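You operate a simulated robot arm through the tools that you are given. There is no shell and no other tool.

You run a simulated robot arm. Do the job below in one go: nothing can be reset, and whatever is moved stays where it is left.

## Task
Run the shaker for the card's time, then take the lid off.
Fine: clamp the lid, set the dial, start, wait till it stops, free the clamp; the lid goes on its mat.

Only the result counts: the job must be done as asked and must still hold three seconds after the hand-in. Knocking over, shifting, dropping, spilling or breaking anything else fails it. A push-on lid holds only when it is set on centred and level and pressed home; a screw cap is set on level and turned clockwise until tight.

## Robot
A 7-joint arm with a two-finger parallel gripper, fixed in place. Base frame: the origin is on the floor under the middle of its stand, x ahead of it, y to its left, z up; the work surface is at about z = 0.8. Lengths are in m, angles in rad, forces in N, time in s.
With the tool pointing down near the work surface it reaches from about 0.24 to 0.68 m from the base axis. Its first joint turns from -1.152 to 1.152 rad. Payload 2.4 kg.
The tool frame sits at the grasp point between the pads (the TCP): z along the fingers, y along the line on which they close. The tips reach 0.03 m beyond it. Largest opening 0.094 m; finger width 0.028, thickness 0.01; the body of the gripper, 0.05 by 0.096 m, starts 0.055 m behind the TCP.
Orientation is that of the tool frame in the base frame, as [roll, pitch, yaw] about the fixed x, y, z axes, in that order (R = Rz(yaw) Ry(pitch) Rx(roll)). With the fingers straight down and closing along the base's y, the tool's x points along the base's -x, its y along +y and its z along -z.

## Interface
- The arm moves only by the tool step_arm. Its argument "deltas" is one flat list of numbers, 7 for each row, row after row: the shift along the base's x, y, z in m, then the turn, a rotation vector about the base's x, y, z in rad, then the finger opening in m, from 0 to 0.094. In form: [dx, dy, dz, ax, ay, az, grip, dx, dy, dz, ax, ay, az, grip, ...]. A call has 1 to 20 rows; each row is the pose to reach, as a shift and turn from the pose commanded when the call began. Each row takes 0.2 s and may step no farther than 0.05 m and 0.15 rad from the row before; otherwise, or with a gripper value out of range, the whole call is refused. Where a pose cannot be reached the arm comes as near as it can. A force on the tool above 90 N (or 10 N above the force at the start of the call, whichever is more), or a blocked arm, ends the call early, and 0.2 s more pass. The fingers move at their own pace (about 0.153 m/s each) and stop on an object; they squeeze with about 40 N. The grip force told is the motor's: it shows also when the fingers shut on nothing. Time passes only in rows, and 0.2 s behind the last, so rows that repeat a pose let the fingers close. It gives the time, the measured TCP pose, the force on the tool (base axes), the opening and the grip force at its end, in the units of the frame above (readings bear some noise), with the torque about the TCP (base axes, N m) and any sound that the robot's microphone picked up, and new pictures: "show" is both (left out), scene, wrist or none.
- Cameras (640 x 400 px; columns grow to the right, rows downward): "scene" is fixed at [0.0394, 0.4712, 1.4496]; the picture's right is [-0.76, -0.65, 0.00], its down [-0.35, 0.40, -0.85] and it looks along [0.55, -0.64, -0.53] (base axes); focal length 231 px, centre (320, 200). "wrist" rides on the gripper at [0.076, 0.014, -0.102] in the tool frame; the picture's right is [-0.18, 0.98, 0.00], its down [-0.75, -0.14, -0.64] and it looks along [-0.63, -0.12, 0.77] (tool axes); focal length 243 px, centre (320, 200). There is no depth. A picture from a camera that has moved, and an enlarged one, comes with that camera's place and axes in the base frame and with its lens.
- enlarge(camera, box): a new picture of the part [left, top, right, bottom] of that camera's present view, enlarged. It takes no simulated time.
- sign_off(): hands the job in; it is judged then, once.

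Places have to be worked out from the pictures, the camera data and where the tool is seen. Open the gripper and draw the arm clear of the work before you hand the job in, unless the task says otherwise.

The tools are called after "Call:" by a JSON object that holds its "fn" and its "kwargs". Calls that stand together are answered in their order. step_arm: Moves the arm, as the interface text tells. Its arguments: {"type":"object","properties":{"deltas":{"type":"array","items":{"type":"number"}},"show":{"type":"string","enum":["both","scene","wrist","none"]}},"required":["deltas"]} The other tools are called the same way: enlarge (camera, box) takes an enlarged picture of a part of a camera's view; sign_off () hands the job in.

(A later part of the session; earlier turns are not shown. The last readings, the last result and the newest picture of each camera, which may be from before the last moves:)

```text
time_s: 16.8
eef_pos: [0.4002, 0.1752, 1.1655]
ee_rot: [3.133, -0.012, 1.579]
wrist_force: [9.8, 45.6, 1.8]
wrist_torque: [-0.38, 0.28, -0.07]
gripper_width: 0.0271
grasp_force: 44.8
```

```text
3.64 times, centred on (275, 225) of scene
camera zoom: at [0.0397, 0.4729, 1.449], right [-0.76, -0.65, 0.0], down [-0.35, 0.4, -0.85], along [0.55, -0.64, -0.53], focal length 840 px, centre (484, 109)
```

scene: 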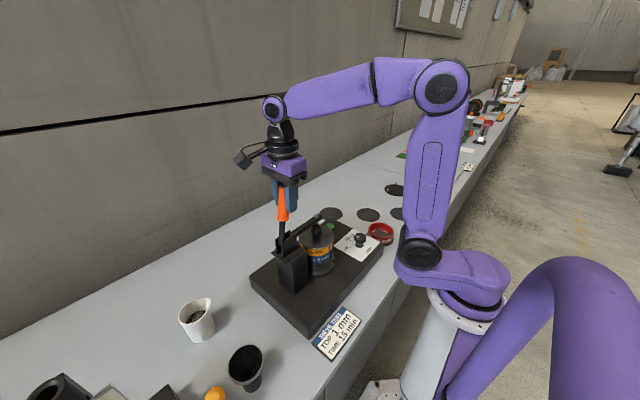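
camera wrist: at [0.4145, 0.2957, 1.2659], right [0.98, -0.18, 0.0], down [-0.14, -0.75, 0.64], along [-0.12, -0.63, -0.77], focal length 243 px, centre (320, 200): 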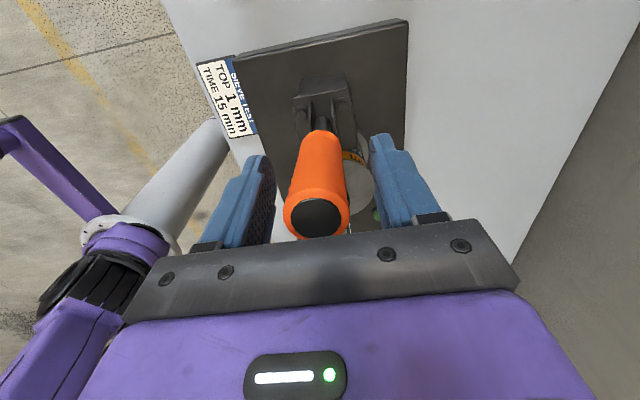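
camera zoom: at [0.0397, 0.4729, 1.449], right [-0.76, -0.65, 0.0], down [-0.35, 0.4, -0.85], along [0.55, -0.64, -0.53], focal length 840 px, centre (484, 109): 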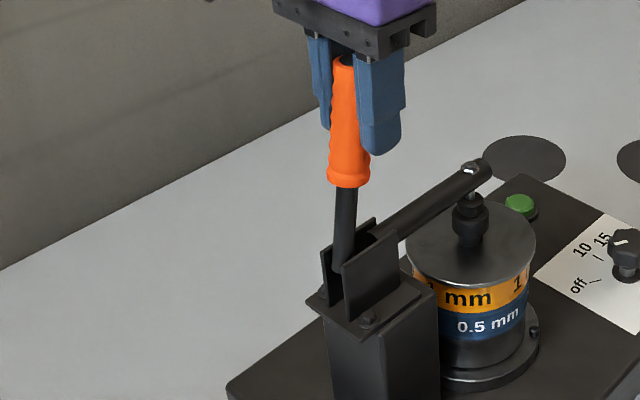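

The handle is firmly against its stop (45 N, no further motion), so the clamp is closed. I ease off the load, open and lift clear.

Call:
{"fn": "step_arm", "kwargs": {"deltas": [0, 0.004, 0.002, 0, 0, 0, 0, 0, 0.004, 0.002, 0, 0, 0, 0.094, 0, 0.004, 0.002, 0, 0, 0, 0.094, 0, 0.004, 0.002, 0, 0, 0, 0.094, 0, 0.004, 0.04, 0, 0, 0, 0.094, 0, 0.004, 0.08, 0, 0, 0, 0.094, 0, 0.004, 0.12, 0, 0, 0, 0.094, 0, 0.004, 0.13, 0, 0, 0, 0.094], "show": "both"}}

Call:
{"fn": "enlarge", "kwargs": {"camera": "scene", "box": [200, 170, 350, 280]}}

```text
time_s: 18.6
eef_pos: [0.4001, 0.1714, 1.2909]
ee_rot: [-3.141, 0.0, 1.569]
wrist_force: [0.6, -0.6, 0.3]
wrist_torque: [0.01, 0.01, -0.01]
gripper_width: 0.0942
grasp_force: 0.1
camera wrist: at [0.4145, 0.2485, 1.3936], right [0.98, -0.19, 0.0], down [-0.14, -0.75, 0.64], along [-0.12, -0.63, -0.77], focal length 243 px, centre (320, 200)
```

scene: 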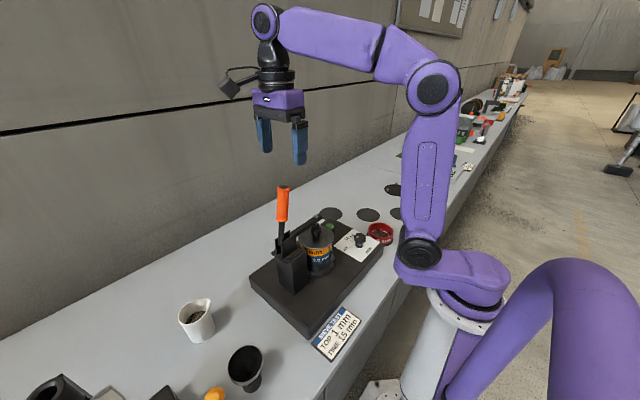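
wrist: 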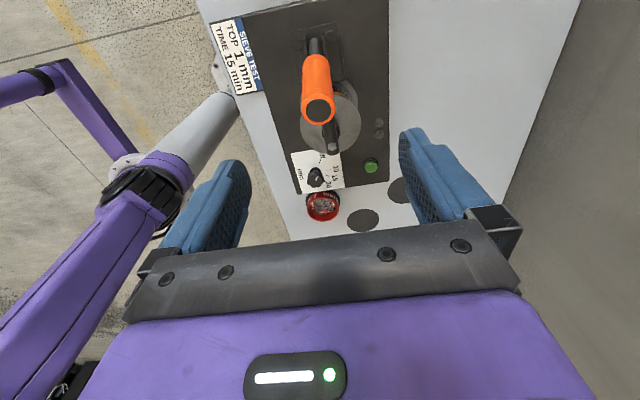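

```text
3.64 times, centred on (275, 225) of scene
camera zoom: at [0.0394, 0.4712, 1.4496], right [-0.76, -0.65, 0.0], down [-0.35, 0.4, -0.85], along [0.55, -0.64, -0.53], focal length 840 px, centre (484, 109)
```

zoom: 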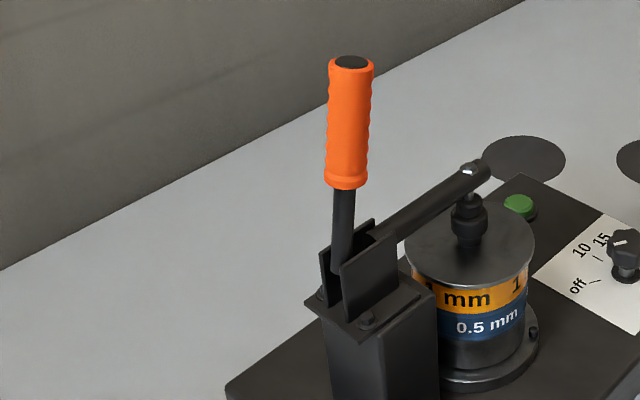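

The clamp stays locked by itself. Next is the dial, which I put at about (0.337, -0.093), with "off" near +58° and "15" near -35° (so about 93° clockwise). I turn the gripper back and move above it for a closer look.

Call:
{"fn": "step_arm", "kwargs": {"deltas": [-0.007, -0.033, 0, 0, 0, 0.143, 0.094, -0.014, -0.066, 0, 0, 0, 0.286, 0.094, -0.021, -0.1, 0, 0, 0, 0.429, 0.094, -0.028, -0.133, 0, 0, 0, 0.572, 0.094, -0.035, -0.166, 0, 0, 0, 0.715, 0.094, -0.042, -0.2, 0, 0, 0, 0.858, 0.094, -0.05, -0.233, 0, 0, 0, 1.001, 0.094, -0.057, -0.265, -0.02, 0, 0, 1.144, 0.094, -0.057, -0.265, -0.06, 0, 0, 1.287, 0.094, -0.057, -0.265, -0.1, 0, 0, 1.43, 0.094, -0.057, -0.265, -0.14, 0, 0, 1.571, 0.094, -0.057, -0.265, -0.18, 0, 0, 1.571, 0.094, -0.057, -0.265, -0.2, 0, 0, 1.571, 0.094], "show": "wrist"}}

Call:
{"fn": "enlarge", "kwargs": {"camera": "wrist", "box": [220, 0, 400, 140]}}

```text
time_s: 21.4
eef_pos: [0.3433, -0.0932, 1.0921]
ee_rot: [-3.141, 0.0, 3.141]
wrist_force: [0.7, 0.0, 0.9]
wrist_torque: [-0.01, 0.01, -0.01]
gripper_width: 0.0943
grasp_force: 0.1
camera wrist: at [0.2671, -0.0786, 1.1945], right [0.18, 0.98, 0.0], down [0.75, -0.14, 0.64], along [0.63, -0.12, -0.77], focal length 243 px, centre (320, 200)
```

wrist: 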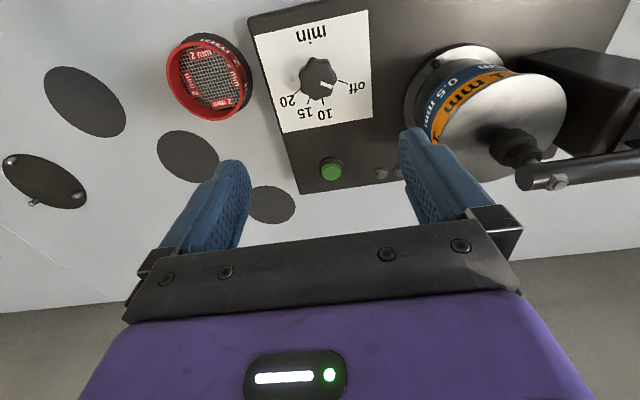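

```text
2.86 times, centred on (310, 70) of wrist
camera zoom: at [0.2671, -0.0786, 1.1945], right [0.18, 0.98, 0.0], down [0.75, -0.14, 0.64], along [0.63, -0.12, -0.77], focal length 693 px, centre (349, 571)
```

zoom: 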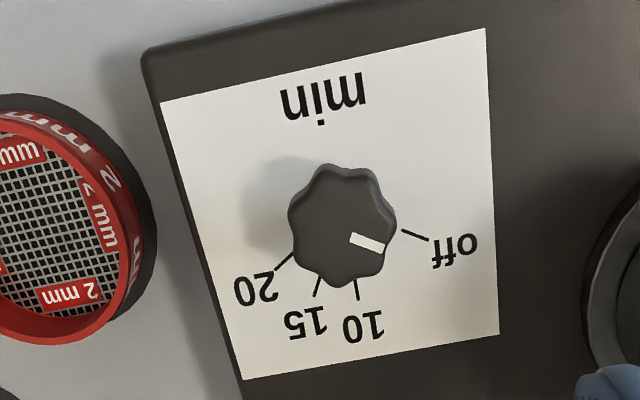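

The close view fixes the dial centre at (0.338, -0.095) with off=+60°, 10=0°, 15=-30°, 20=-60°, so it needs 90° clockwise; the knob is about 44 mm wide with its top near z≈0.90. I pre-turn the gripper +0.75 rad and come down above it.

Call:
{"fn": "step_arm", "kwargs": {"deltas": [-0.001, 0, -0.02, 0, 0, 0.15, 0.094, -0.002, -0.001, -0.04, 0, 0, 0.3, 0.094, -0.003, -0.001, -0.06, 0, 0, 0.45, 0.094, -0.004, -0.001, -0.08, 0, 0, 0.6, 0.094, -0.005, -0.001, -0.1, 0, 0, 0.75, 0.094, -0.005, -0.001, -0.1, 0, 0, 0.75, 0.094], "show": "both"}}

Call:
{"fn": "enlarge", "kwargs": {"camera": "scene", "box": [310, 190, 430, 280]}}

```text
time_s: 22.8
eef_pos: [0.3375, -0.0915, 0.9925]
ee_rot: [-3.14, -0.001, -2.391]
wrist_force: [0.2, 0.3, -0.8]
wrist_torque: [-0.01, 0.01, 0.02]
gripper_width: 0.0938
grasp_force: 0.1
camera wrist: at [0.2716, -0.1341, 1.095], right [-0.54, 0.84, 0.0], down [0.65, 0.41, 0.64], along [0.54, 0.34, -0.77], focal length 243 px, centre (320, 200)
```

scene: 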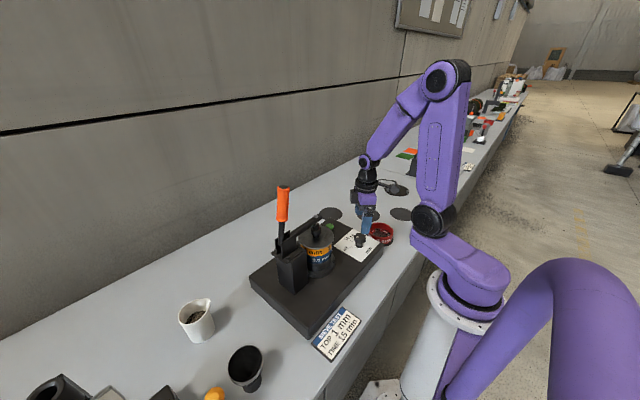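
wrist: 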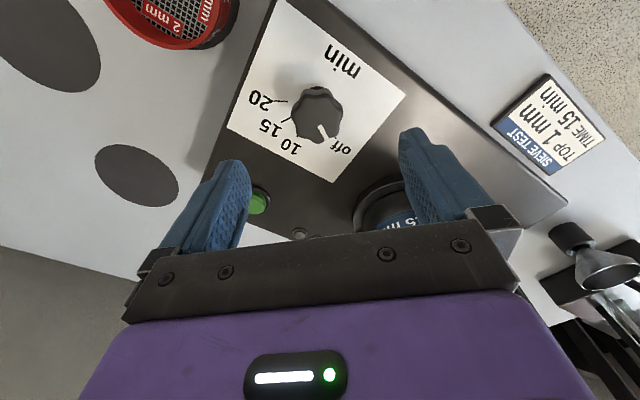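

```text
4.44 times, centred on (370, 235) of scene
camera zoom: at [0.0394, 0.4712, 1.4496], right [-0.76, -0.65, 0.0], down [-0.35, 0.4, -0.85], along [0.55, -0.64, -0.53], focal length 1027 px, centre (98, 44)
```

zoom: 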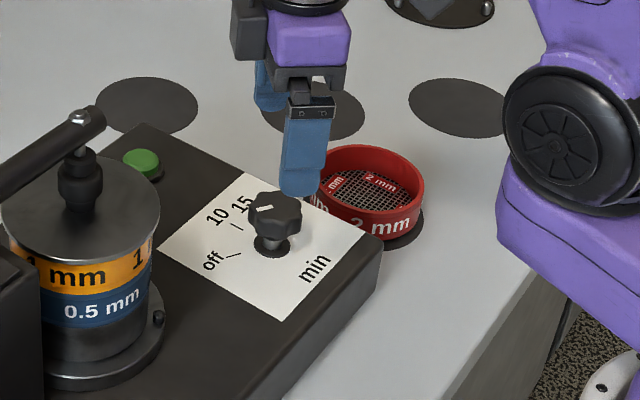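

Knob centre confirmed near (0.337, -0.096), and the fingers clear the red sieve and the stack. I descend to z≈0.897 with open fingers.

Call:
{"fn": "step_arm", "kwargs": {"deltas": [0, -0.003, -0.035, 0, 0, 0, 0.094, 0, -0.004, -0.07, 0, 0, 0, 0.094, 0, -0.004, -0.095, 0, 0, 0, 0.094, 0, -0.004, -0.095, 0, 0, 0, 0.094], "show": "both"}}

Call:
{"fn": "enlarge", "kwargs": {"camera": "scene", "box": [310, 190, 430, 280]}}

Call:
{"fn": "enlarge", "kwargs": {"camera": "wrist", "box": [180, 40, 460, 240]}}

```text
time_s: 23.8
eef_pos: [0.338, -0.0969, 0.8962]
ee_rot: [-3.141, 0.001, -2.393]
wrist_force: [-0.3, -0.9, -1.0]
wrist_torque: [0.01, -0.01, 0.0]
gripper_width: 0.094
grasp_force: 0.1
camera wrist: at [0.2721, -0.1373, 0.9985], right [-0.53, 0.85, 0.0], down [0.65, 0.41, 0.64], along [0.54, 0.34, -0.77], focal length 243 px, centre (320, 200)
```

scene: 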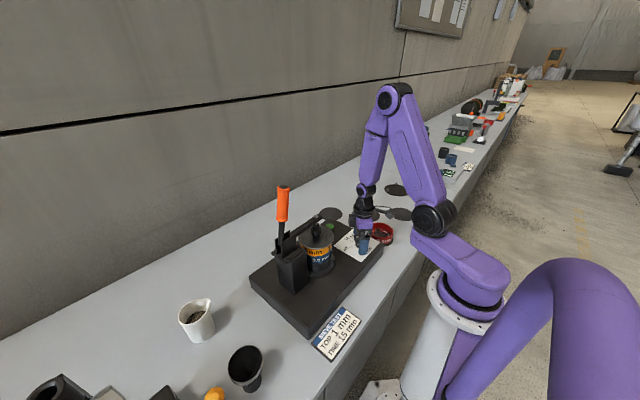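
wrist: 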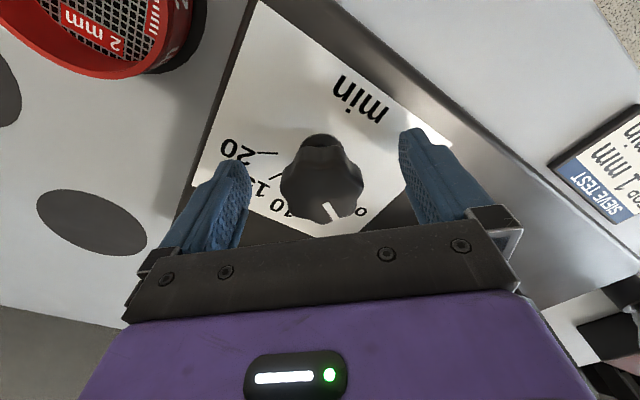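

```text
4.44 times, centred on (370, 235) of scene
camera zoom: at [0.0394, 0.4712, 1.4496], right [-0.76, -0.65, 0.0], down [-0.35, 0.4, -0.85], along [0.55, -0.64, -0.53], focal length 1027 px, centre (98, 44)
```

zoom: 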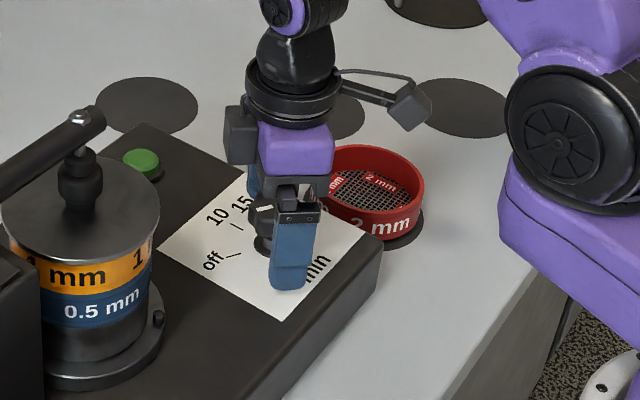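

```text
2.00 times, centred on (320, 140) of wrist
camera zoom: at [0.2721, -0.1373, 0.9985], right [-0.53, 0.85, 0.0], down [0.65, 0.41, 0.64], along [0.54, 0.34, -0.77], focal length 485 px, centre (320, 320)
```

zoom: 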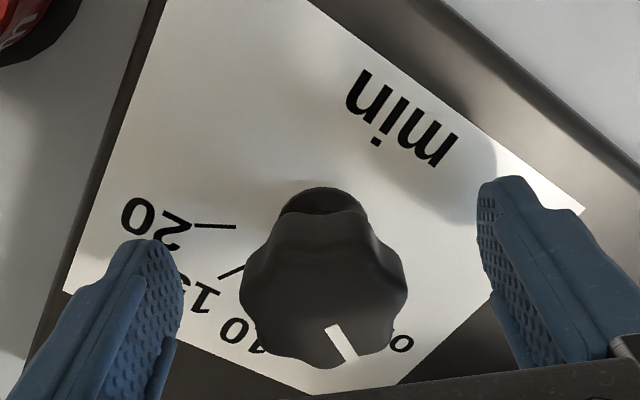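

The knob is centred between the fingers, so I close on it.

Call:
{"fn": "step_arm", "kwargs": {"deltas": [0, 0, 0, 0, 0, 0, 0.05, 0, 0, 0, 0, 0, 0, 0.03, 0, 0, 0, 0, 0, 0, 0.0, 0, 0, 0, 0, 0, 0, 0.0], "show": "wrist"}}

```text
time_s: 24.8
eef_pos: [0.3361, -0.0961, 0.8974]
ee_rot: [3.14, -0.002, -2.392]
wrist_force: [-3.4, 6.7, -6.0]
wrist_torque: [0.12, -0.2, -0.09]
gripper_width: 0.042
grasp_force: 45.2
camera wrist: at [0.2718, -0.1369, 0.9988], right [-0.54, 0.84, 0.0], down [0.65, 0.41, 0.64], along [0.54, 0.34, -0.77], focal length 243 px, centre (320, 200)
```

wrist: 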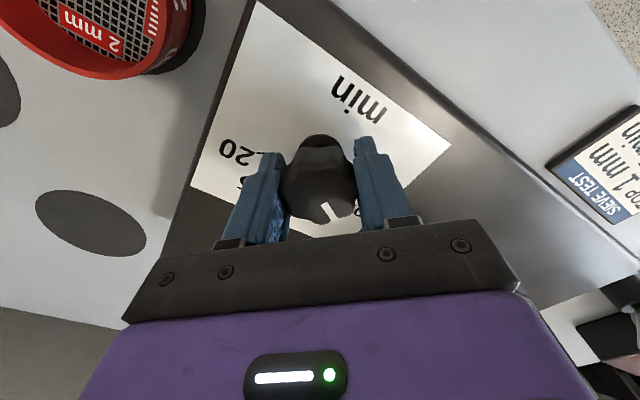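

Gripped at 42 mm. I turn clockwise by 0.6 rad first to check that the knob follows.

Call:
{"fn": "step_arm", "kwargs": {"deltas": [0, 0, 0, 0, 0, -0.12, 0, 0, 0, 0, 0, 0, -0.24, 0, 0, 0, 0, 0, 0, -0.36, 0, 0, 0, 0, 0, 0, -0.48, 0, 0, 0, 0, 0, 0, -0.6, 0], "show": "wrist"}}

Call:
{"fn": "enlarge", "kwargs": {"camera": "wrist", "box": [180, 40, 460, 240]}}

```text
time_s: 26.0
eef_pos: [0.3372, -0.0948, 0.8971]
ee_rot: [-3.141, -0.002, -2.99]
wrist_force: [-0.8, 26.7, -38.0]
wrist_torque: [-0.19, 0.16, 0.05]
gripper_width: 0.0416
grasp_force: 45.0
camera wrist: at [0.2595, -0.0922, 1.0002], right [0.04, 1.0, 0.0], down [0.77, -0.03, 0.64], along [0.64, -0.02, -0.77], focal length 243 px, centre (320, 200)
```

wrist: 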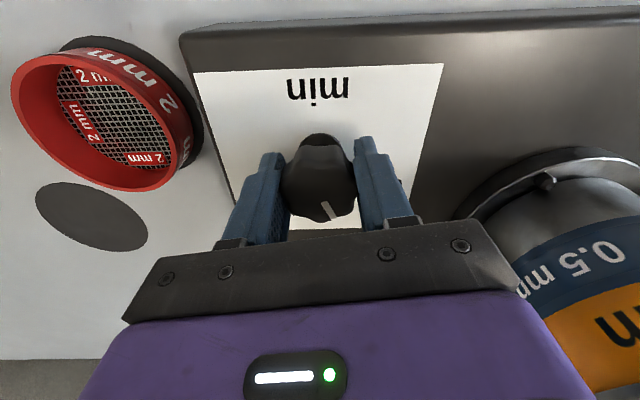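

```text
2.00 times, centred on (320, 140) of wrist
camera zoom: at [0.2595, -0.0922, 1.0002], right [0.04, 1.0, 0.0], down [0.77, -0.03, 0.64], along [0.64, -0.02, -0.77], focal length 485 px, centre (320, 320)
```

zoom: 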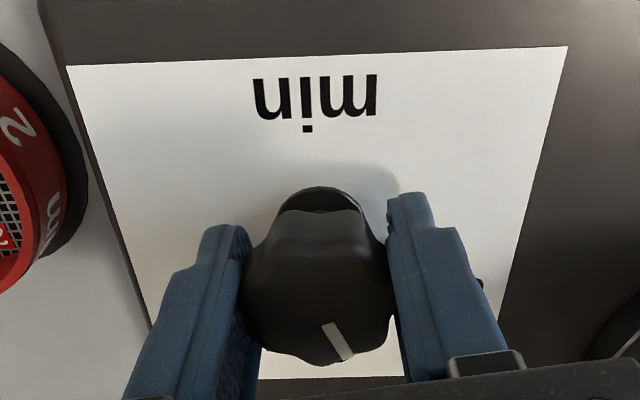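

The knob turns with the gripper. I ease the side load slightly and turn the remaining 0.97 rad to reach -30°.

Call:
{"fn": "step_arm", "kwargs": {"deltas": [0, 0.001, -0.001, 0, 0, -0.12, 0, 0, 0.002, -0.002, 0, 0, -0.24, 0, 0, 0.002, -0.002, 0, 0, -0.36, 0, 0, 0.002, -0.002, 0, 0, -0.48, 0, 0, 0.002, -0.002, 0, 0, -0.6, 0, 0, 0.002, -0.002, 0, 0, -0.72, 0, 0, 0.002, -0.002, 0, 0, -0.84, 0, 0, 0.002, -0.002, 0, 0, -0.97, 0, 0, 0.002, -0.002, 0, 0, -0.97, 0], "show": "wrist"}}

Call:
{"fn": "enlarge", "kwargs": {"camera": "wrist", "box": [180, 40, 460, 240]}}

```text
time_s: 28.0
eef_pos: [0.3371, -0.0949, 0.8966]
ee_rot: [-3.141, 0.0, 2.318]
wrist_force: [-5.8, 15.3, 23.3]
wrist_torque: [-0.44, -0.59, -0.02]
gripper_width: 0.041
grasp_force: 44.8
camera wrist: at [0.2966, -0.0294, 0.9985], right [0.85, 0.53, 0.0], down [0.41, -0.65, 0.64], along [0.34, -0.54, -0.77], focal length 243 px, centre (320, 200)
```

wrist: 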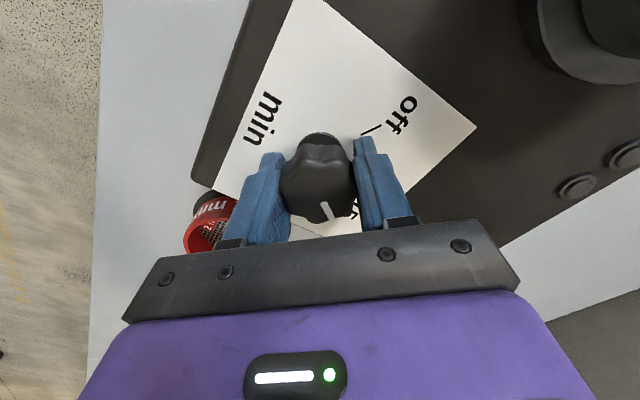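

```text
2.00 times, centred on (320, 140) of wrist
camera zoom: at [0.2966, -0.0294, 0.9985], right [0.85, 0.53, 0.0], down [0.41, -0.65, 0.64], along [0.34, -0.54, -0.77], focal length 485 px, centre (320, 320)
```

zoom: 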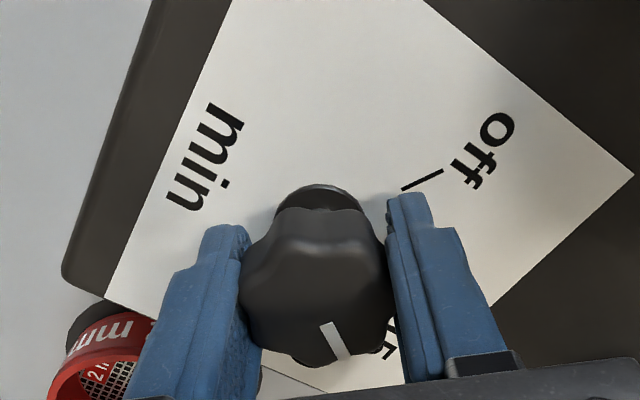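

The turn is complete (yaw 2.318, about -90° from the grip). I open, lift and check the pointer.

Call:
{"fn": "step_arm", "kwargs": {"deltas": [0, 0, 0, 0, 0, 0, 0.094, 0, 0, 0, 0, 0, 0, 0.094, 0, 0, 0, 0, 0, 0, 0.094, 0, 0, 0.04, 0, 0, 0, 0.094, 0, 0, 0.08, 0, 0, 0, 0.094, 0, 0, 0.12, 0, 0, 0, 0.094, 0, 0, 0.16, 0, 0, 0, 0.094, 0, 0, 0.16, 0, 0, 0, 0.094], "show": "both"}}

Call:
{"fn": "enlarge", "kwargs": {"camera": "wrist", "box": [230, 10, 430, 160]}}

Call:
{"fn": "enlarge", "kwargs": {"camera": "scene", "box": [310, 190, 430, 280]}}

```text
time_s: 29.8
eef_pos: [0.3387, -0.0964, 1.0548]
ee_rot: [3.141, 0.001, 2.321]
wrist_force: [0.1, 0.6, 0.9]
wrist_torque: [-0.01, -0.02, 0.0]
gripper_width: 0.094
grasp_force: 0.1
camera wrist: at [0.2977, -0.0304, 1.1567], right [0.84, 0.53, 0.0], down [0.41, -0.65, 0.64], along [0.34, -0.54, -0.77], focal length 243 px, centre (320, 200)
```

scene: 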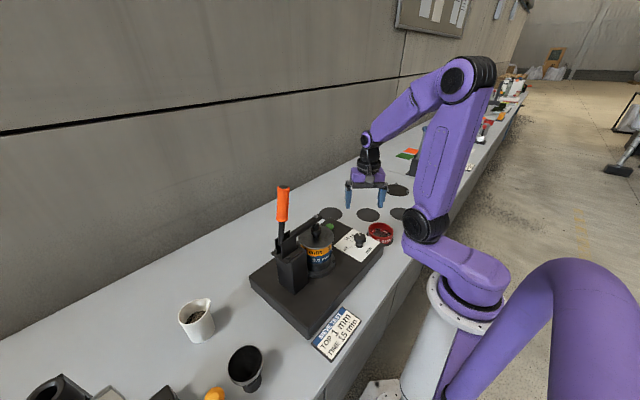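
wrist: 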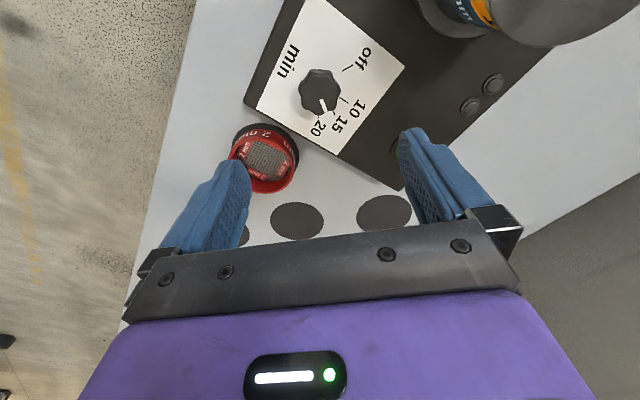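

```text
2.67 times, centred on (330, 85) of wrist
camera zoom: at [0.2977, -0.0304, 1.1567], right [0.84, 0.53, 0.0], down [0.41, -0.65, 0.64], along [0.34, -0.54, -0.77], focal length 647 px, centre (293, 507)
```

zoom: 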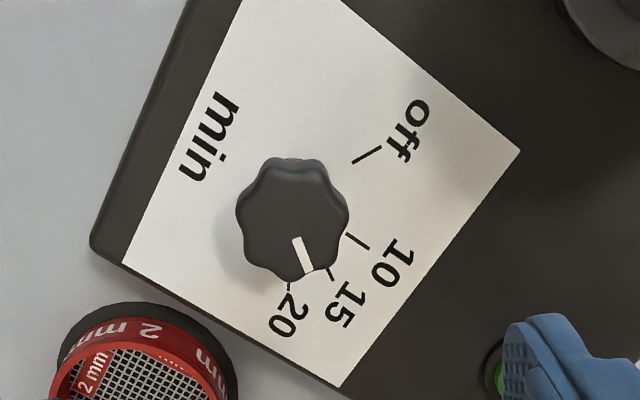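

```text
4.44 times, centred on (370, 235) of scene
camera zoom: at [0.0394, 0.4712, 1.4496], right [-0.76, -0.65, 0.0], down [-0.35, 0.4, -0.85], along [0.55, -0.64, -0.53], focal length 1027 px, centre (98, 44)
```

zoom: 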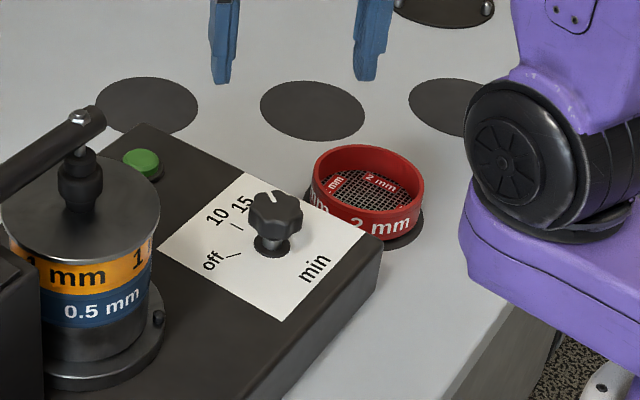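

The pointer is close to 15, but I estimate about -35° against the tick at -30°. I enlarge to measure it more exactly.

Call:
{"fn": "enlarge", "kwargs": {"camera": "wrist", "box": [295, 55, 375, 125]}}

```text
5.71 times, centred on (335, 90) of wrist
camera zoom: at [0.2977, -0.0304, 1.1567], right [0.84, 0.53, 0.0], down [0.41, -0.65, 0.64], along [0.34, -0.54, -0.77], focal length 1386 px, centre (234, 829)
```

zoom: 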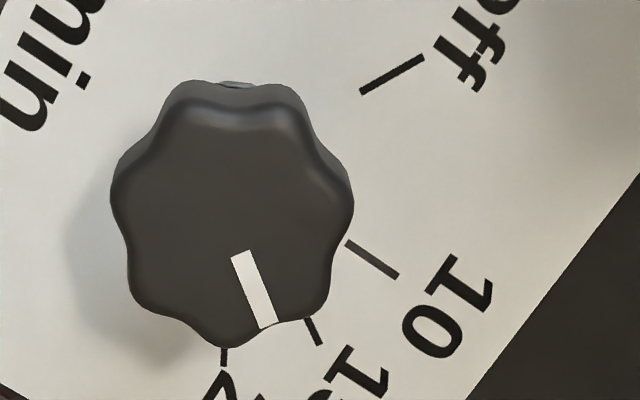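

To measure the pointer properly I move the camera closer and almost straight above the dial (TCP about 5 cm past it, fingertips 4 cm above the knob).

Call:
{"fn": "step_arm", "kwargs": {"deltas": [0.0128, -0.02, -0.03, 0, 0, 0, 0.094, 0.0256, -0.04, -0.06, 0, 0, 0, 0.094, 0.0256, -0.04, -0.085, 0, 0, 0, 0.094, 0.0256, -0.04, -0.085, 0, 0, 0, 0.094], "show": "wrist"}}

Call:
{"fn": "enlarge", "kwargs": {"camera": "wrist", "box": [240, 0, 400, 130]}}

```text
time_s: 30.8
eef_pos: [0.3626, -0.1326, 0.9693]
ee_rot: [3.141, 0.0, 2.321]
wrist_force: [-0.8, 0.5, 0.2]
wrist_torque: [-0.01, 0.01, -0.01]
gripper_width: 0.0941
grasp_force: 0.1
camera wrist: at [0.3214, -0.0675, 1.0718], right [0.84, 0.54, 0.0], down [0.41, -0.65, 0.64], along [0.34, -0.54, -0.77], focal length 243 px, centre (320, 200)
```

wrist: 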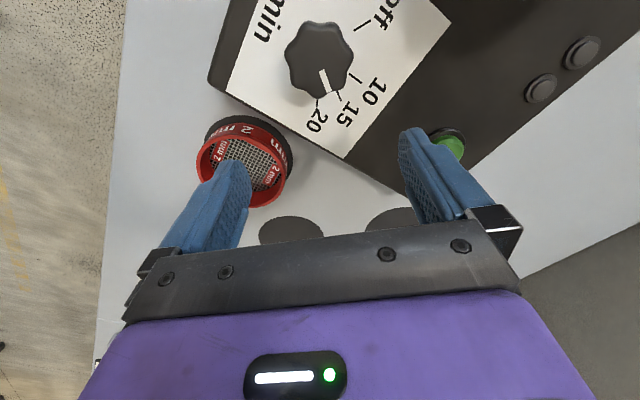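

```text
3.08 times, centred on (320, 65) of wrist
camera zoom: at [0.3214, -0.0675, 1.0718], right [0.84, 0.54, 0.0], down [0.41, -0.65, 0.64], along [0.34, -0.54, -0.77], focal length 746 px, centre (320, 615)
```

zoom: 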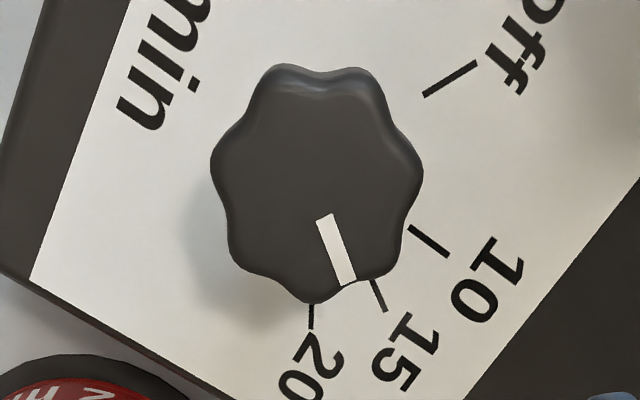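

Averaging this view, the ticks sit at +60/0/-30/-60° but the pointer is at about -37°, roughly 7° past 15. I regrip at the same gripper angle (the lobes already match the pads) and turn back 0.12 rad.

Call:
{"fn": "step_arm", "kwargs": {"deltas": [-0.0256, 0.04, 0, 0, 0, 0, 0.094, -0.0256, 0.04, -0.04, 0, 0, 0, 0.094, -0.0256, 0.04, -0.075, 0, 0, 0, 0.094, -0.0256, 0.04, -0.075, 0, 0, 0, 0.094, -0.0256, 0.04, -0.075, 0, 0, 0, 0.04, -0.0256, 0.04, -0.075, 0, 0, 0, 0.0, -0.0256, 0.04, -0.075, 0, 0, 0, 0.0, -0.0256, 0.04, -0.075, 0, 0, 0, 0.0], "show": "wrist"}}

Call:
{"fn": "enlarge", "kwargs": {"camera": "wrist", "box": [180, 40, 460, 240]}}

```text
time_s: 32.6
eef_pos: [0.3384, -0.0942, 0.8985]
ee_rot: [3.14, 0.003, 2.321]
wrist_force: [-7.3, -9.1, -18.4]
wrist_torque: [-0.83, -0.91, -0.01]
gripper_width: 0.0411
grasp_force: 44.4
camera wrist: at [0.2962, -0.029, 1.0], right [0.85, 0.53, 0.0], down [0.41, -0.65, 0.64], along [0.34, -0.54, -0.77], focal length 243 px, centre (320, 200)
```

wrist: 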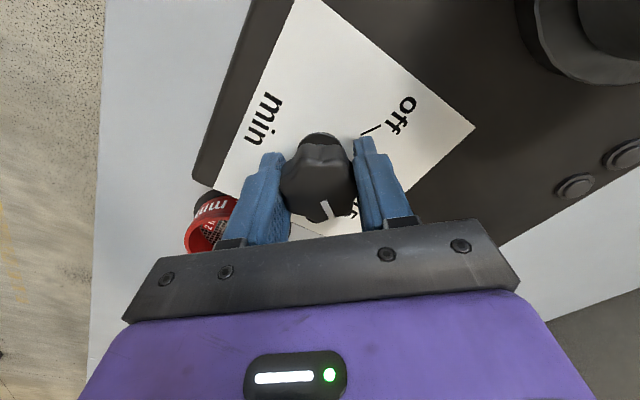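

```text
2.00 times, centred on (320, 140) of wrist
camera zoom: at [0.2962, -0.029, 1.0], right [0.85, 0.53, 0.0], down [0.41, -0.65, 0.64], along [0.34, -0.54, -0.77], focal length 485 px, centre (320, 320)
```

zoom: 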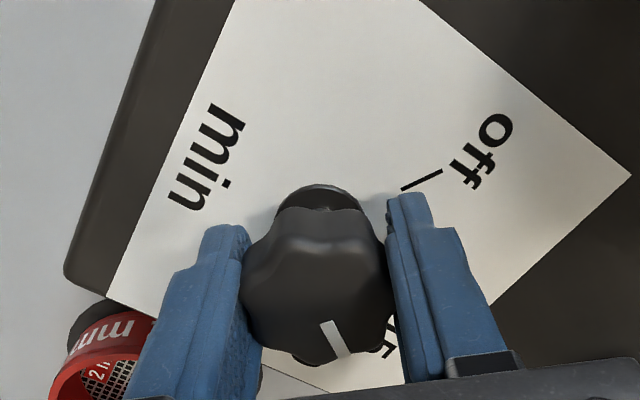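

Gripped the same way as before. I turn back +0.12 rad, open, and go to the inspection position again.

Call:
{"fn": "step_arm", "kwargs": {"deltas": [0, 0, 0, 0, 0, 0.06, 0, 0, 0, 0, 0, 0, 0.12, 0, 0, 0, 0, 0, 0, 0.12, 0, 0, 0, 0, 0, 0, 0.12, 0.094, 0, 0, 0, 0, 0, 0.12, 0.094, 0, 0, 0, 0, 0, 0.12, 0.094, 0, 0, 0.04, 0, 0, 0.12, 0.094, 0, 0, 0.075, 0, 0, 0.06, 0.094, 0.0128, -0.02, 0.075, 0, 0, 0.0, 0.094, 0.0256, -0.04, 0.075, 0, 0, 0.0, 0.094, 0.0256, -0.04, 0.075, 0, 0, 0.0, 0.094], "show": "wrist"}}

Call:
{"fn": "enlarge", "kwargs": {"camera": "wrist", "box": [240, 0, 400, 130]}}

```text
time_s: 35.0
eef_pos: [0.3627, -0.1372, 0.9702]
ee_rot: [-3.141, 0.001, 2.32]
wrist_force: [-0.6, -0.1, 0.0]
wrist_torque: [-0.03, -0.03, 0.03]
gripper_width: 0.094
grasp_force: 0.1
camera wrist: at [0.3216, -0.0699, 1.0727], right [0.84, 0.53, 0.0], down [0.41, -0.65, 0.64], along [0.34, -0.54, -0.77], focal length 243 px, centre (320, 200)
```

wrist: 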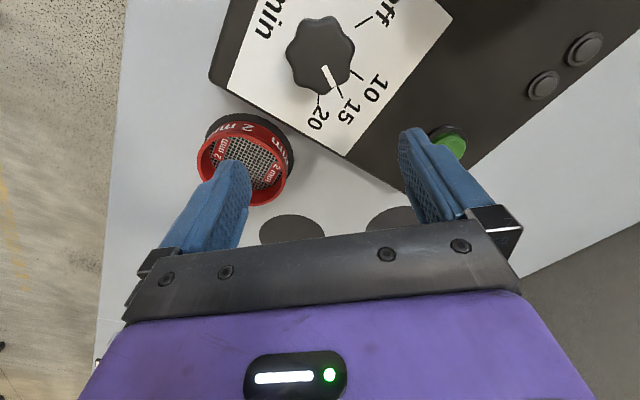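

```text
3.08 times, centred on (320, 65) of wrist
camera zoom: at [0.3216, -0.0699, 1.0727], right [0.84, 0.53, 0.0], down [0.41, -0.65, 0.64], along [0.34, -0.54, -0.77], focal length 746 px, centre (320, 615)
```

zoom: 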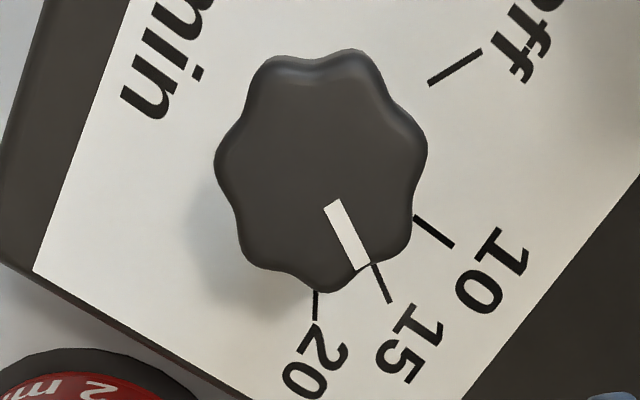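

The pointer (about -31°) now lines up with the 15 tick (-30°). Next is the green start button, which I put at about (0.475, -0.097) with its top near z≈0.88; I go above it with the gripper closed and turned back straight.

Call:
{"fn": "step_arm", "kwargs": {"deltas": [0, 0, 0.04, 0, 0, 0.0, 0.094, 0, 0, 0.08, 0, 0, 0.12, 0.094, 0.02, 0.007, 0.1, 0, 0, 0.26, 0.094, 0.04, 0.014, 0.1, 0, 0, 0.4, 0.06, 0.06, 0.021, 0.1, 0, 0, 0.54, 0.03, 0.08, 0.028, 0.1, 0, 0, 0.68, 0.0, 0.1, 0.035, 0.1, 0, 0, 0.82, 0.0, 0.112, 0.039, 0.08, 0, 0, 0.82, 0.0, 0.112, 0.039, 0.05, 0, 0, 0.82, 0.0, 0.112, 0.039, 0.05, 0, 0, 0.82, 0.0], "show": "both"}}

Call:
{"fn": "enlarge", "kwargs": {"camera": "scene", "box": [290, 180, 430, 280]}}

```text
time_s: 37.2
eef_pos: [0.4736, -0.0959, 1.0211]
ee_rot: [-3.141, -0.002, -3.141]
wrist_force: [0.3, 0.0, -0.8]
wrist_torque: [0.03, -0.01, -0.01]
gripper_width: 0.0
grasp_force: 32.7
camera wrist: at [0.3975, -0.0818, 1.1234], right [0.18, 0.98, 0.0], down [0.75, -0.14, 0.64], along [0.63, -0.12, -0.77], focal length 243 px, centre (320, 200)
```

scene: 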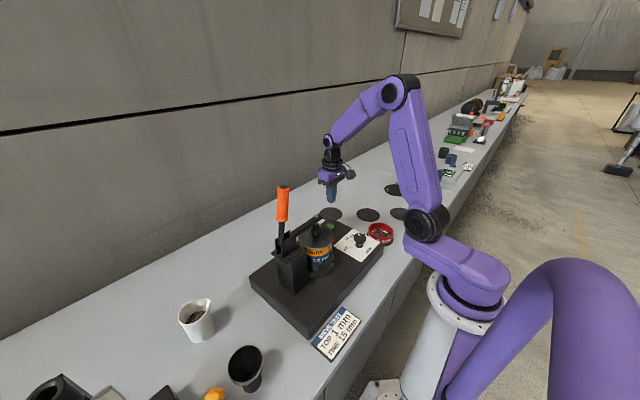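
wrist: 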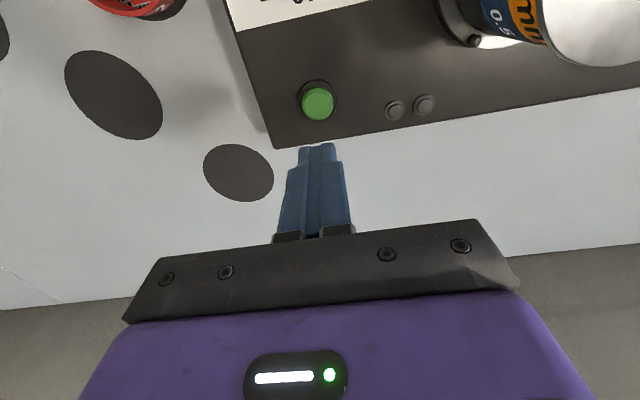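

```text
4.00 times, centred on (360, 230) of scene
camera zoom: at [0.0394, 0.4712, 1.4496], right [-0.76, -0.65, 0.0], down [-0.35, 0.4, -0.85], along [0.55, -0.64, -0.53], focal length 924 px, centre (160, 80)
```

zoom: 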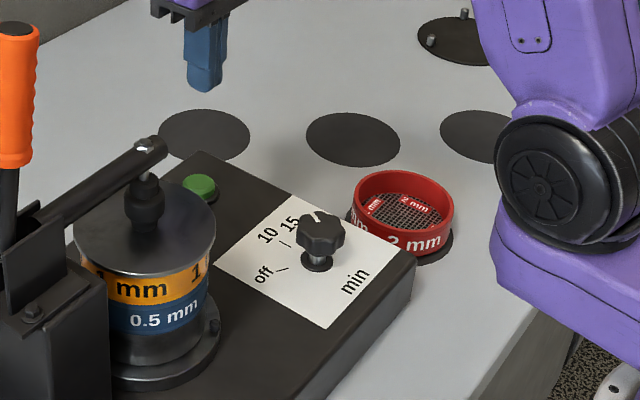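

The button is at (0.474, -0.099). I lower the closed fingertips to just above it, then press in small steps.

Call:
{"fn": "step_arm", "kwargs": {"deltas": [0.0, -0.003, -0.04, 0, 0, 0, 0, 0.0, -0.003, -0.08, 0, 0, 0, 0, 0.0, -0.003, -0.1, 0, 0, 0, 0, 0.0, -0.003, -0.1, 0, 0, 0, 0], "show": "both"}}

Call:
{"fn": "enlarge", "kwargs": {"camera": "scene", "box": [290, 180, 430, 280]}}

```text
time_s: 38.2
eef_pos: [0.4763, -0.0999, 0.9209]
ee_rot: [3.141, 0.0, 3.14]
wrist_force: [-0.1, 0.4, 0.2]
wrist_torque: [-0.02, 0.0, -0.02]
gripper_width: 0.0
grasp_force: 32.8
camera wrist: at [0.4007, -0.0848, 1.0221], right [0.18, 0.98, 0.0], down [0.75, -0.14, 0.64], along [0.63, -0.12, -0.77], focal length 243 px, centre (320, 200)
```

scene: 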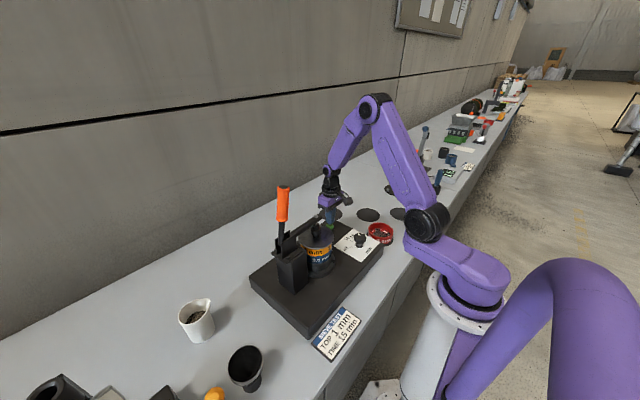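
wrist: 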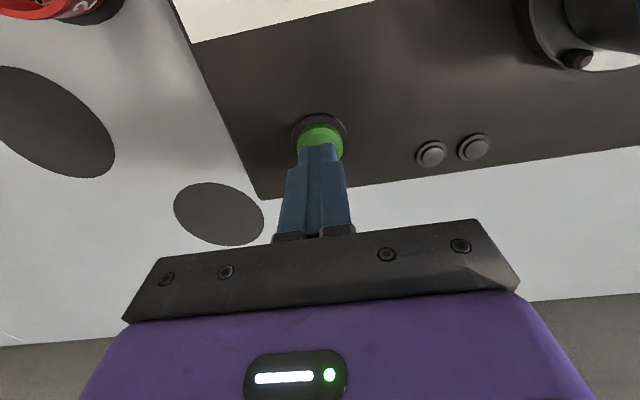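

```text
4.00 times, centred on (360, 230) of scene
camera zoom: at [0.0394, 0.4712, 1.4496], right [-0.76, -0.65, 0.0], down [-0.35, 0.4, -0.85], along [0.55, -0.64, -0.53], focal length 924 px, centre (160, 80)
```

zoom: 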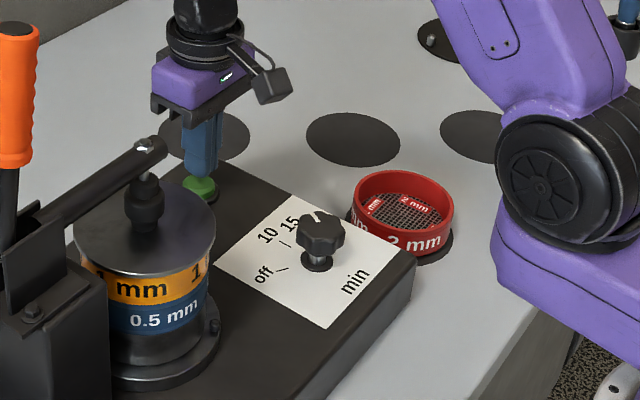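

The tip sits over the button, about 1 cm above it. I press down in 3 mm steps.

Call:
{"fn": "step_arm", "kwargs": {"deltas": [0, 0, -0.004, 0, 0, 0, 0, 0, 0, -0.007, 0, 0, 0, 0, 0, 0, -0.01, 0, 0, 0, 0, 0, 0, -0.012, 0, 0, 0, 0], "show": "both"}}

```text
time_s: 39.2
eef_pos: [0.4763, -0.1, 0.9101]
ee_rot: [-3.141, 0.002, 3.14]
wrist_force: [0.0, -0.5, -0.2]
wrist_torque: [0.0, 0.0, -0.01]
gripper_width: 0.0002
grasp_force: 32.7
camera wrist: at [0.3996, -0.085, 1.0105], right [0.19, 0.98, 0.0], down [0.75, -0.14, 0.64], along [0.63, -0.12, -0.77], focal length 243 px, centre (320, 200)
```

scene: 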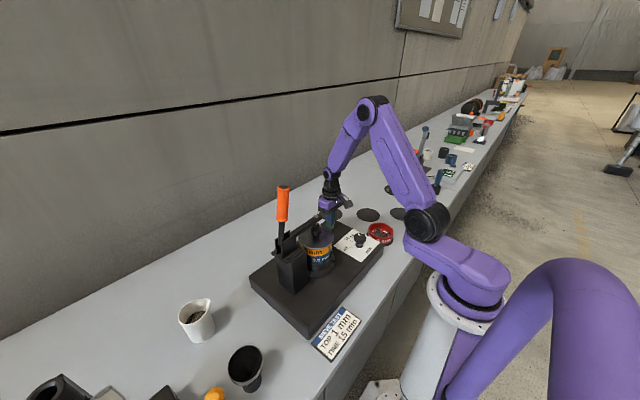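
wrist: 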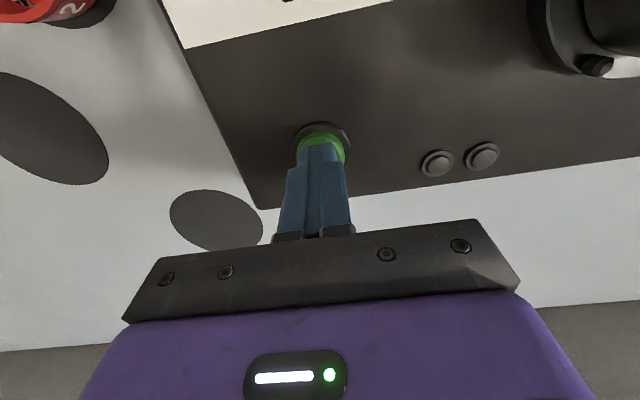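

No contact yet with the tip at about z=0.880. I continue in 2 mm steps.

Call:
{"fn": "step_arm", "kwargs": {"deltas": [0, 0, -0.002, 0, 0, 0, 0, 0, 0, -0.004, 0, 0, 0, 0, 0, 0, -0.006, 0, 0, 0, 0, 0, 0, -0.008, 0, 0, 0, 0], "show": "both"}}

```text
time_s: 40.2
eef_pos: [0.4767, -0.0993, 0.9013]
ee_rot: [-3.141, 0.0, 3.138]
wrist_force: [-1.9, -0.9, 2.8]
wrist_torque: [-0.05, 0.05, -0.01]
gripper_width: 0.0
grasp_force: 33.4
heard: click
camera wrist: at [0.3993, -0.0845, 1.0032], right [0.19, 0.98, 0.0], down [0.75, -0.14, 0.64], along [0.63, -0.12, -0.77], focal length 243 px, centre (320, 200)
```

scene: 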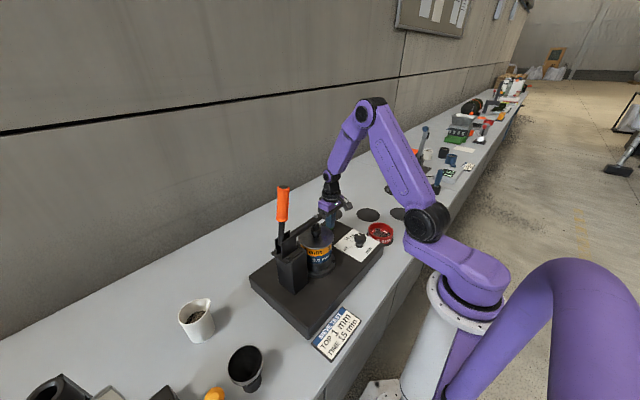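
wrist: 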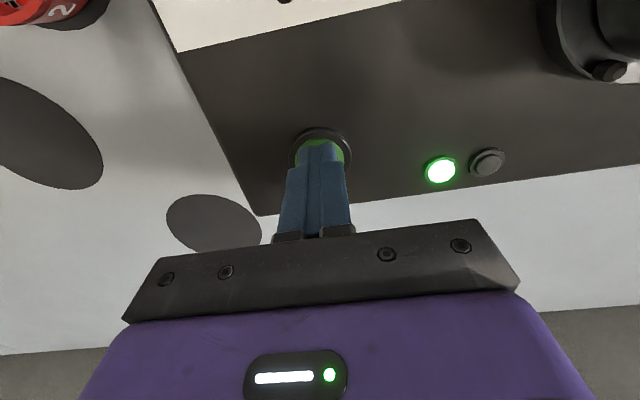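

A click was heard and the green lamp is lit, so the shaker is running. I lift straight off and wait with the lamps in view.

Call:
{"fn": "step_arm", "kwargs": {"deltas": [0, 0, 0.02, 0, 0, 0, 0, 0, 0, 0.06, 0, 0, 0, 0, 0, 0, 0.1, 0, 0, 0, 0, 0, 0, 0.14, 0, 0, 0, 0, 0, 0, 0.14, 0, 0, 0, 0], "show": "both"}}

Call:
{"fn": "enlarge", "kwargs": {"camera": "scene", "box": [240, 170, 420, 300]}}

```text
time_s: 41.4
eef_pos: [0.4757, -0.0993, 1.042]
ee_rot: [-3.141, 0.0, 3.139]
wrist_force: [0.0, -0.2, 0.4]
wrist_torque: [-0.05, 0.02, 0.04]
gripper_width: 0.0
grasp_force: 33.1
camera wrist: at [0.3994, -0.0849, 1.1428], right [0.19, 0.98, 0.0], down [0.75, -0.14, 0.64], along [0.63, -0.12, -0.77], focal length 243 px, centre (320, 200)
```

scene: 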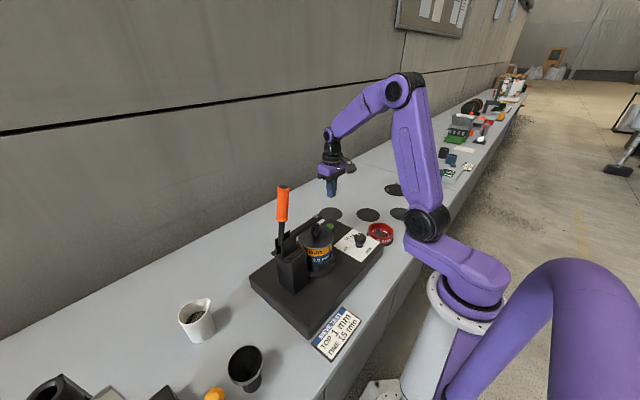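
wrist: 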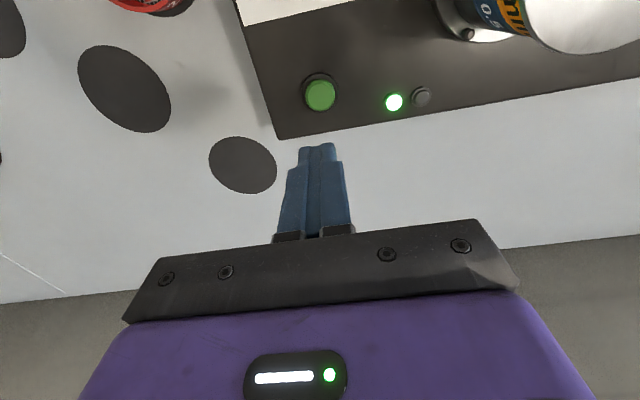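

```text
3.08 times, centred on (330, 235) of scene
camera zoom: at [0.0394, 0.4712, 1.4496], right [-0.76, -0.65, 0.0], down [-0.35, 0.4, -0.85], along [0.55, -0.64, -0.53], focal length 711 px, centre (289, 92)
```

zoom: 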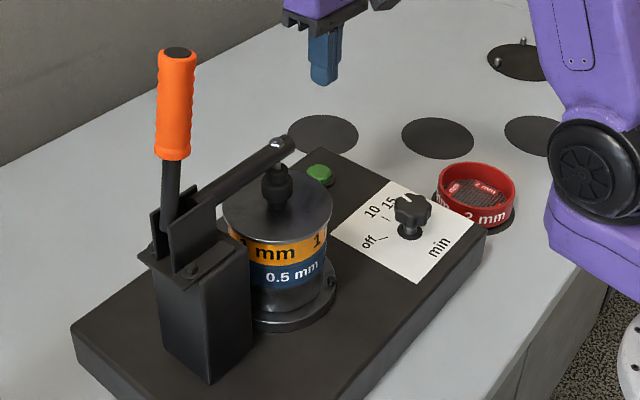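

Green lamp on, everything quiet otherwise. I hold still and wait about 4 s.

Call:
{"fn": "step_arm", "kwargs": {"deltas": [0, 0, 0, 0, 0, 0, 0, 0, 0, 0, 0, 0, 0, 0, 0, 0, 0, 0, 0, 0, 0, 0, 0, 0, 0, 0, 0, 0, 0, 0, 0, 0, 0, 0, 0, 0, 0, 0, 0, 0, 0, 0, 0, 0, 0, 0, 0, 0, 0, 0, 0, 0, 0, 0, 0, 0, 0, 0, 0, 0, 0, 0, 0, 0, 0, 0, 0, 0, 0, 0, 0, 0, 0, 0, 0, 0, 0, 0, 0, 0, 0, 0, 0, 0, 0, 0, 0, 0, 0, 0, 0, 0, 0, 0, 0, 0, 0, 0, 0, 0, 0, 0, 0, 0, 0, 0, 0, 0, 0, 0, 0, 0, 0, 0, 0, 0, 0, 0, 0, 0, 0, 0, 0, 0, 0, 0, 0, 0, 0, 0, 0, 0, 0, 0, 0, 0, 0, 0, 0, 0], "show": "wrist"}}

Call:
{"fn": "enlarge", "kwargs": {"camera": "scene", "box": [240, 170, 420, 300]}}

```text
time_s: 45.6
eef_pos: [0.4762, -0.0988, 1.0418]
ee_rot: [3.14, 0.0, 3.14]
wrist_force: [-1.4, -0.7, 0.0]
wrist_torque: [-0.01, 0.01, -0.02]
gripper_width: 0.0
grasp_force: 32.8
camera wrist: at [0.3995, -0.0849, 1.1423], right [0.19, 0.98, 0.0], down [0.75, -0.14, 0.64], along [0.63, -0.12, -0.77], focal length 243 px, centre (320, 200)
```

wrist: 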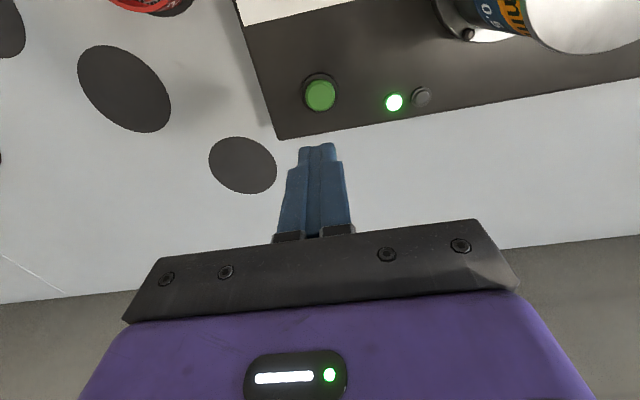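

```text
3.08 times, centred on (330, 235) of scene
camera zoom: at [0.0394, 0.4712, 1.4496], right [-0.76, -0.65, 0.0], down [-0.35, 0.4, -0.85], along [0.55, -0.64, -0.53], focal length 711 px, centre (289, 92)
```

zoom: 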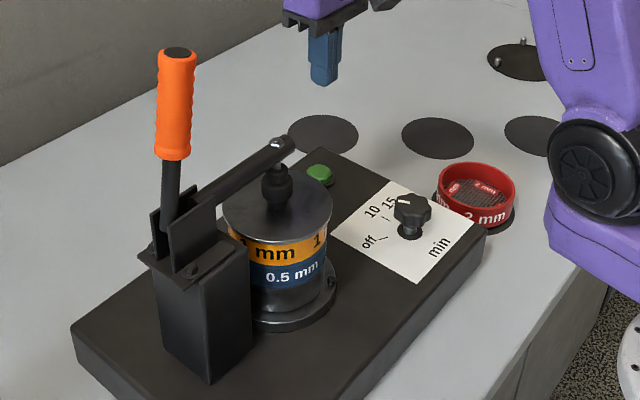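

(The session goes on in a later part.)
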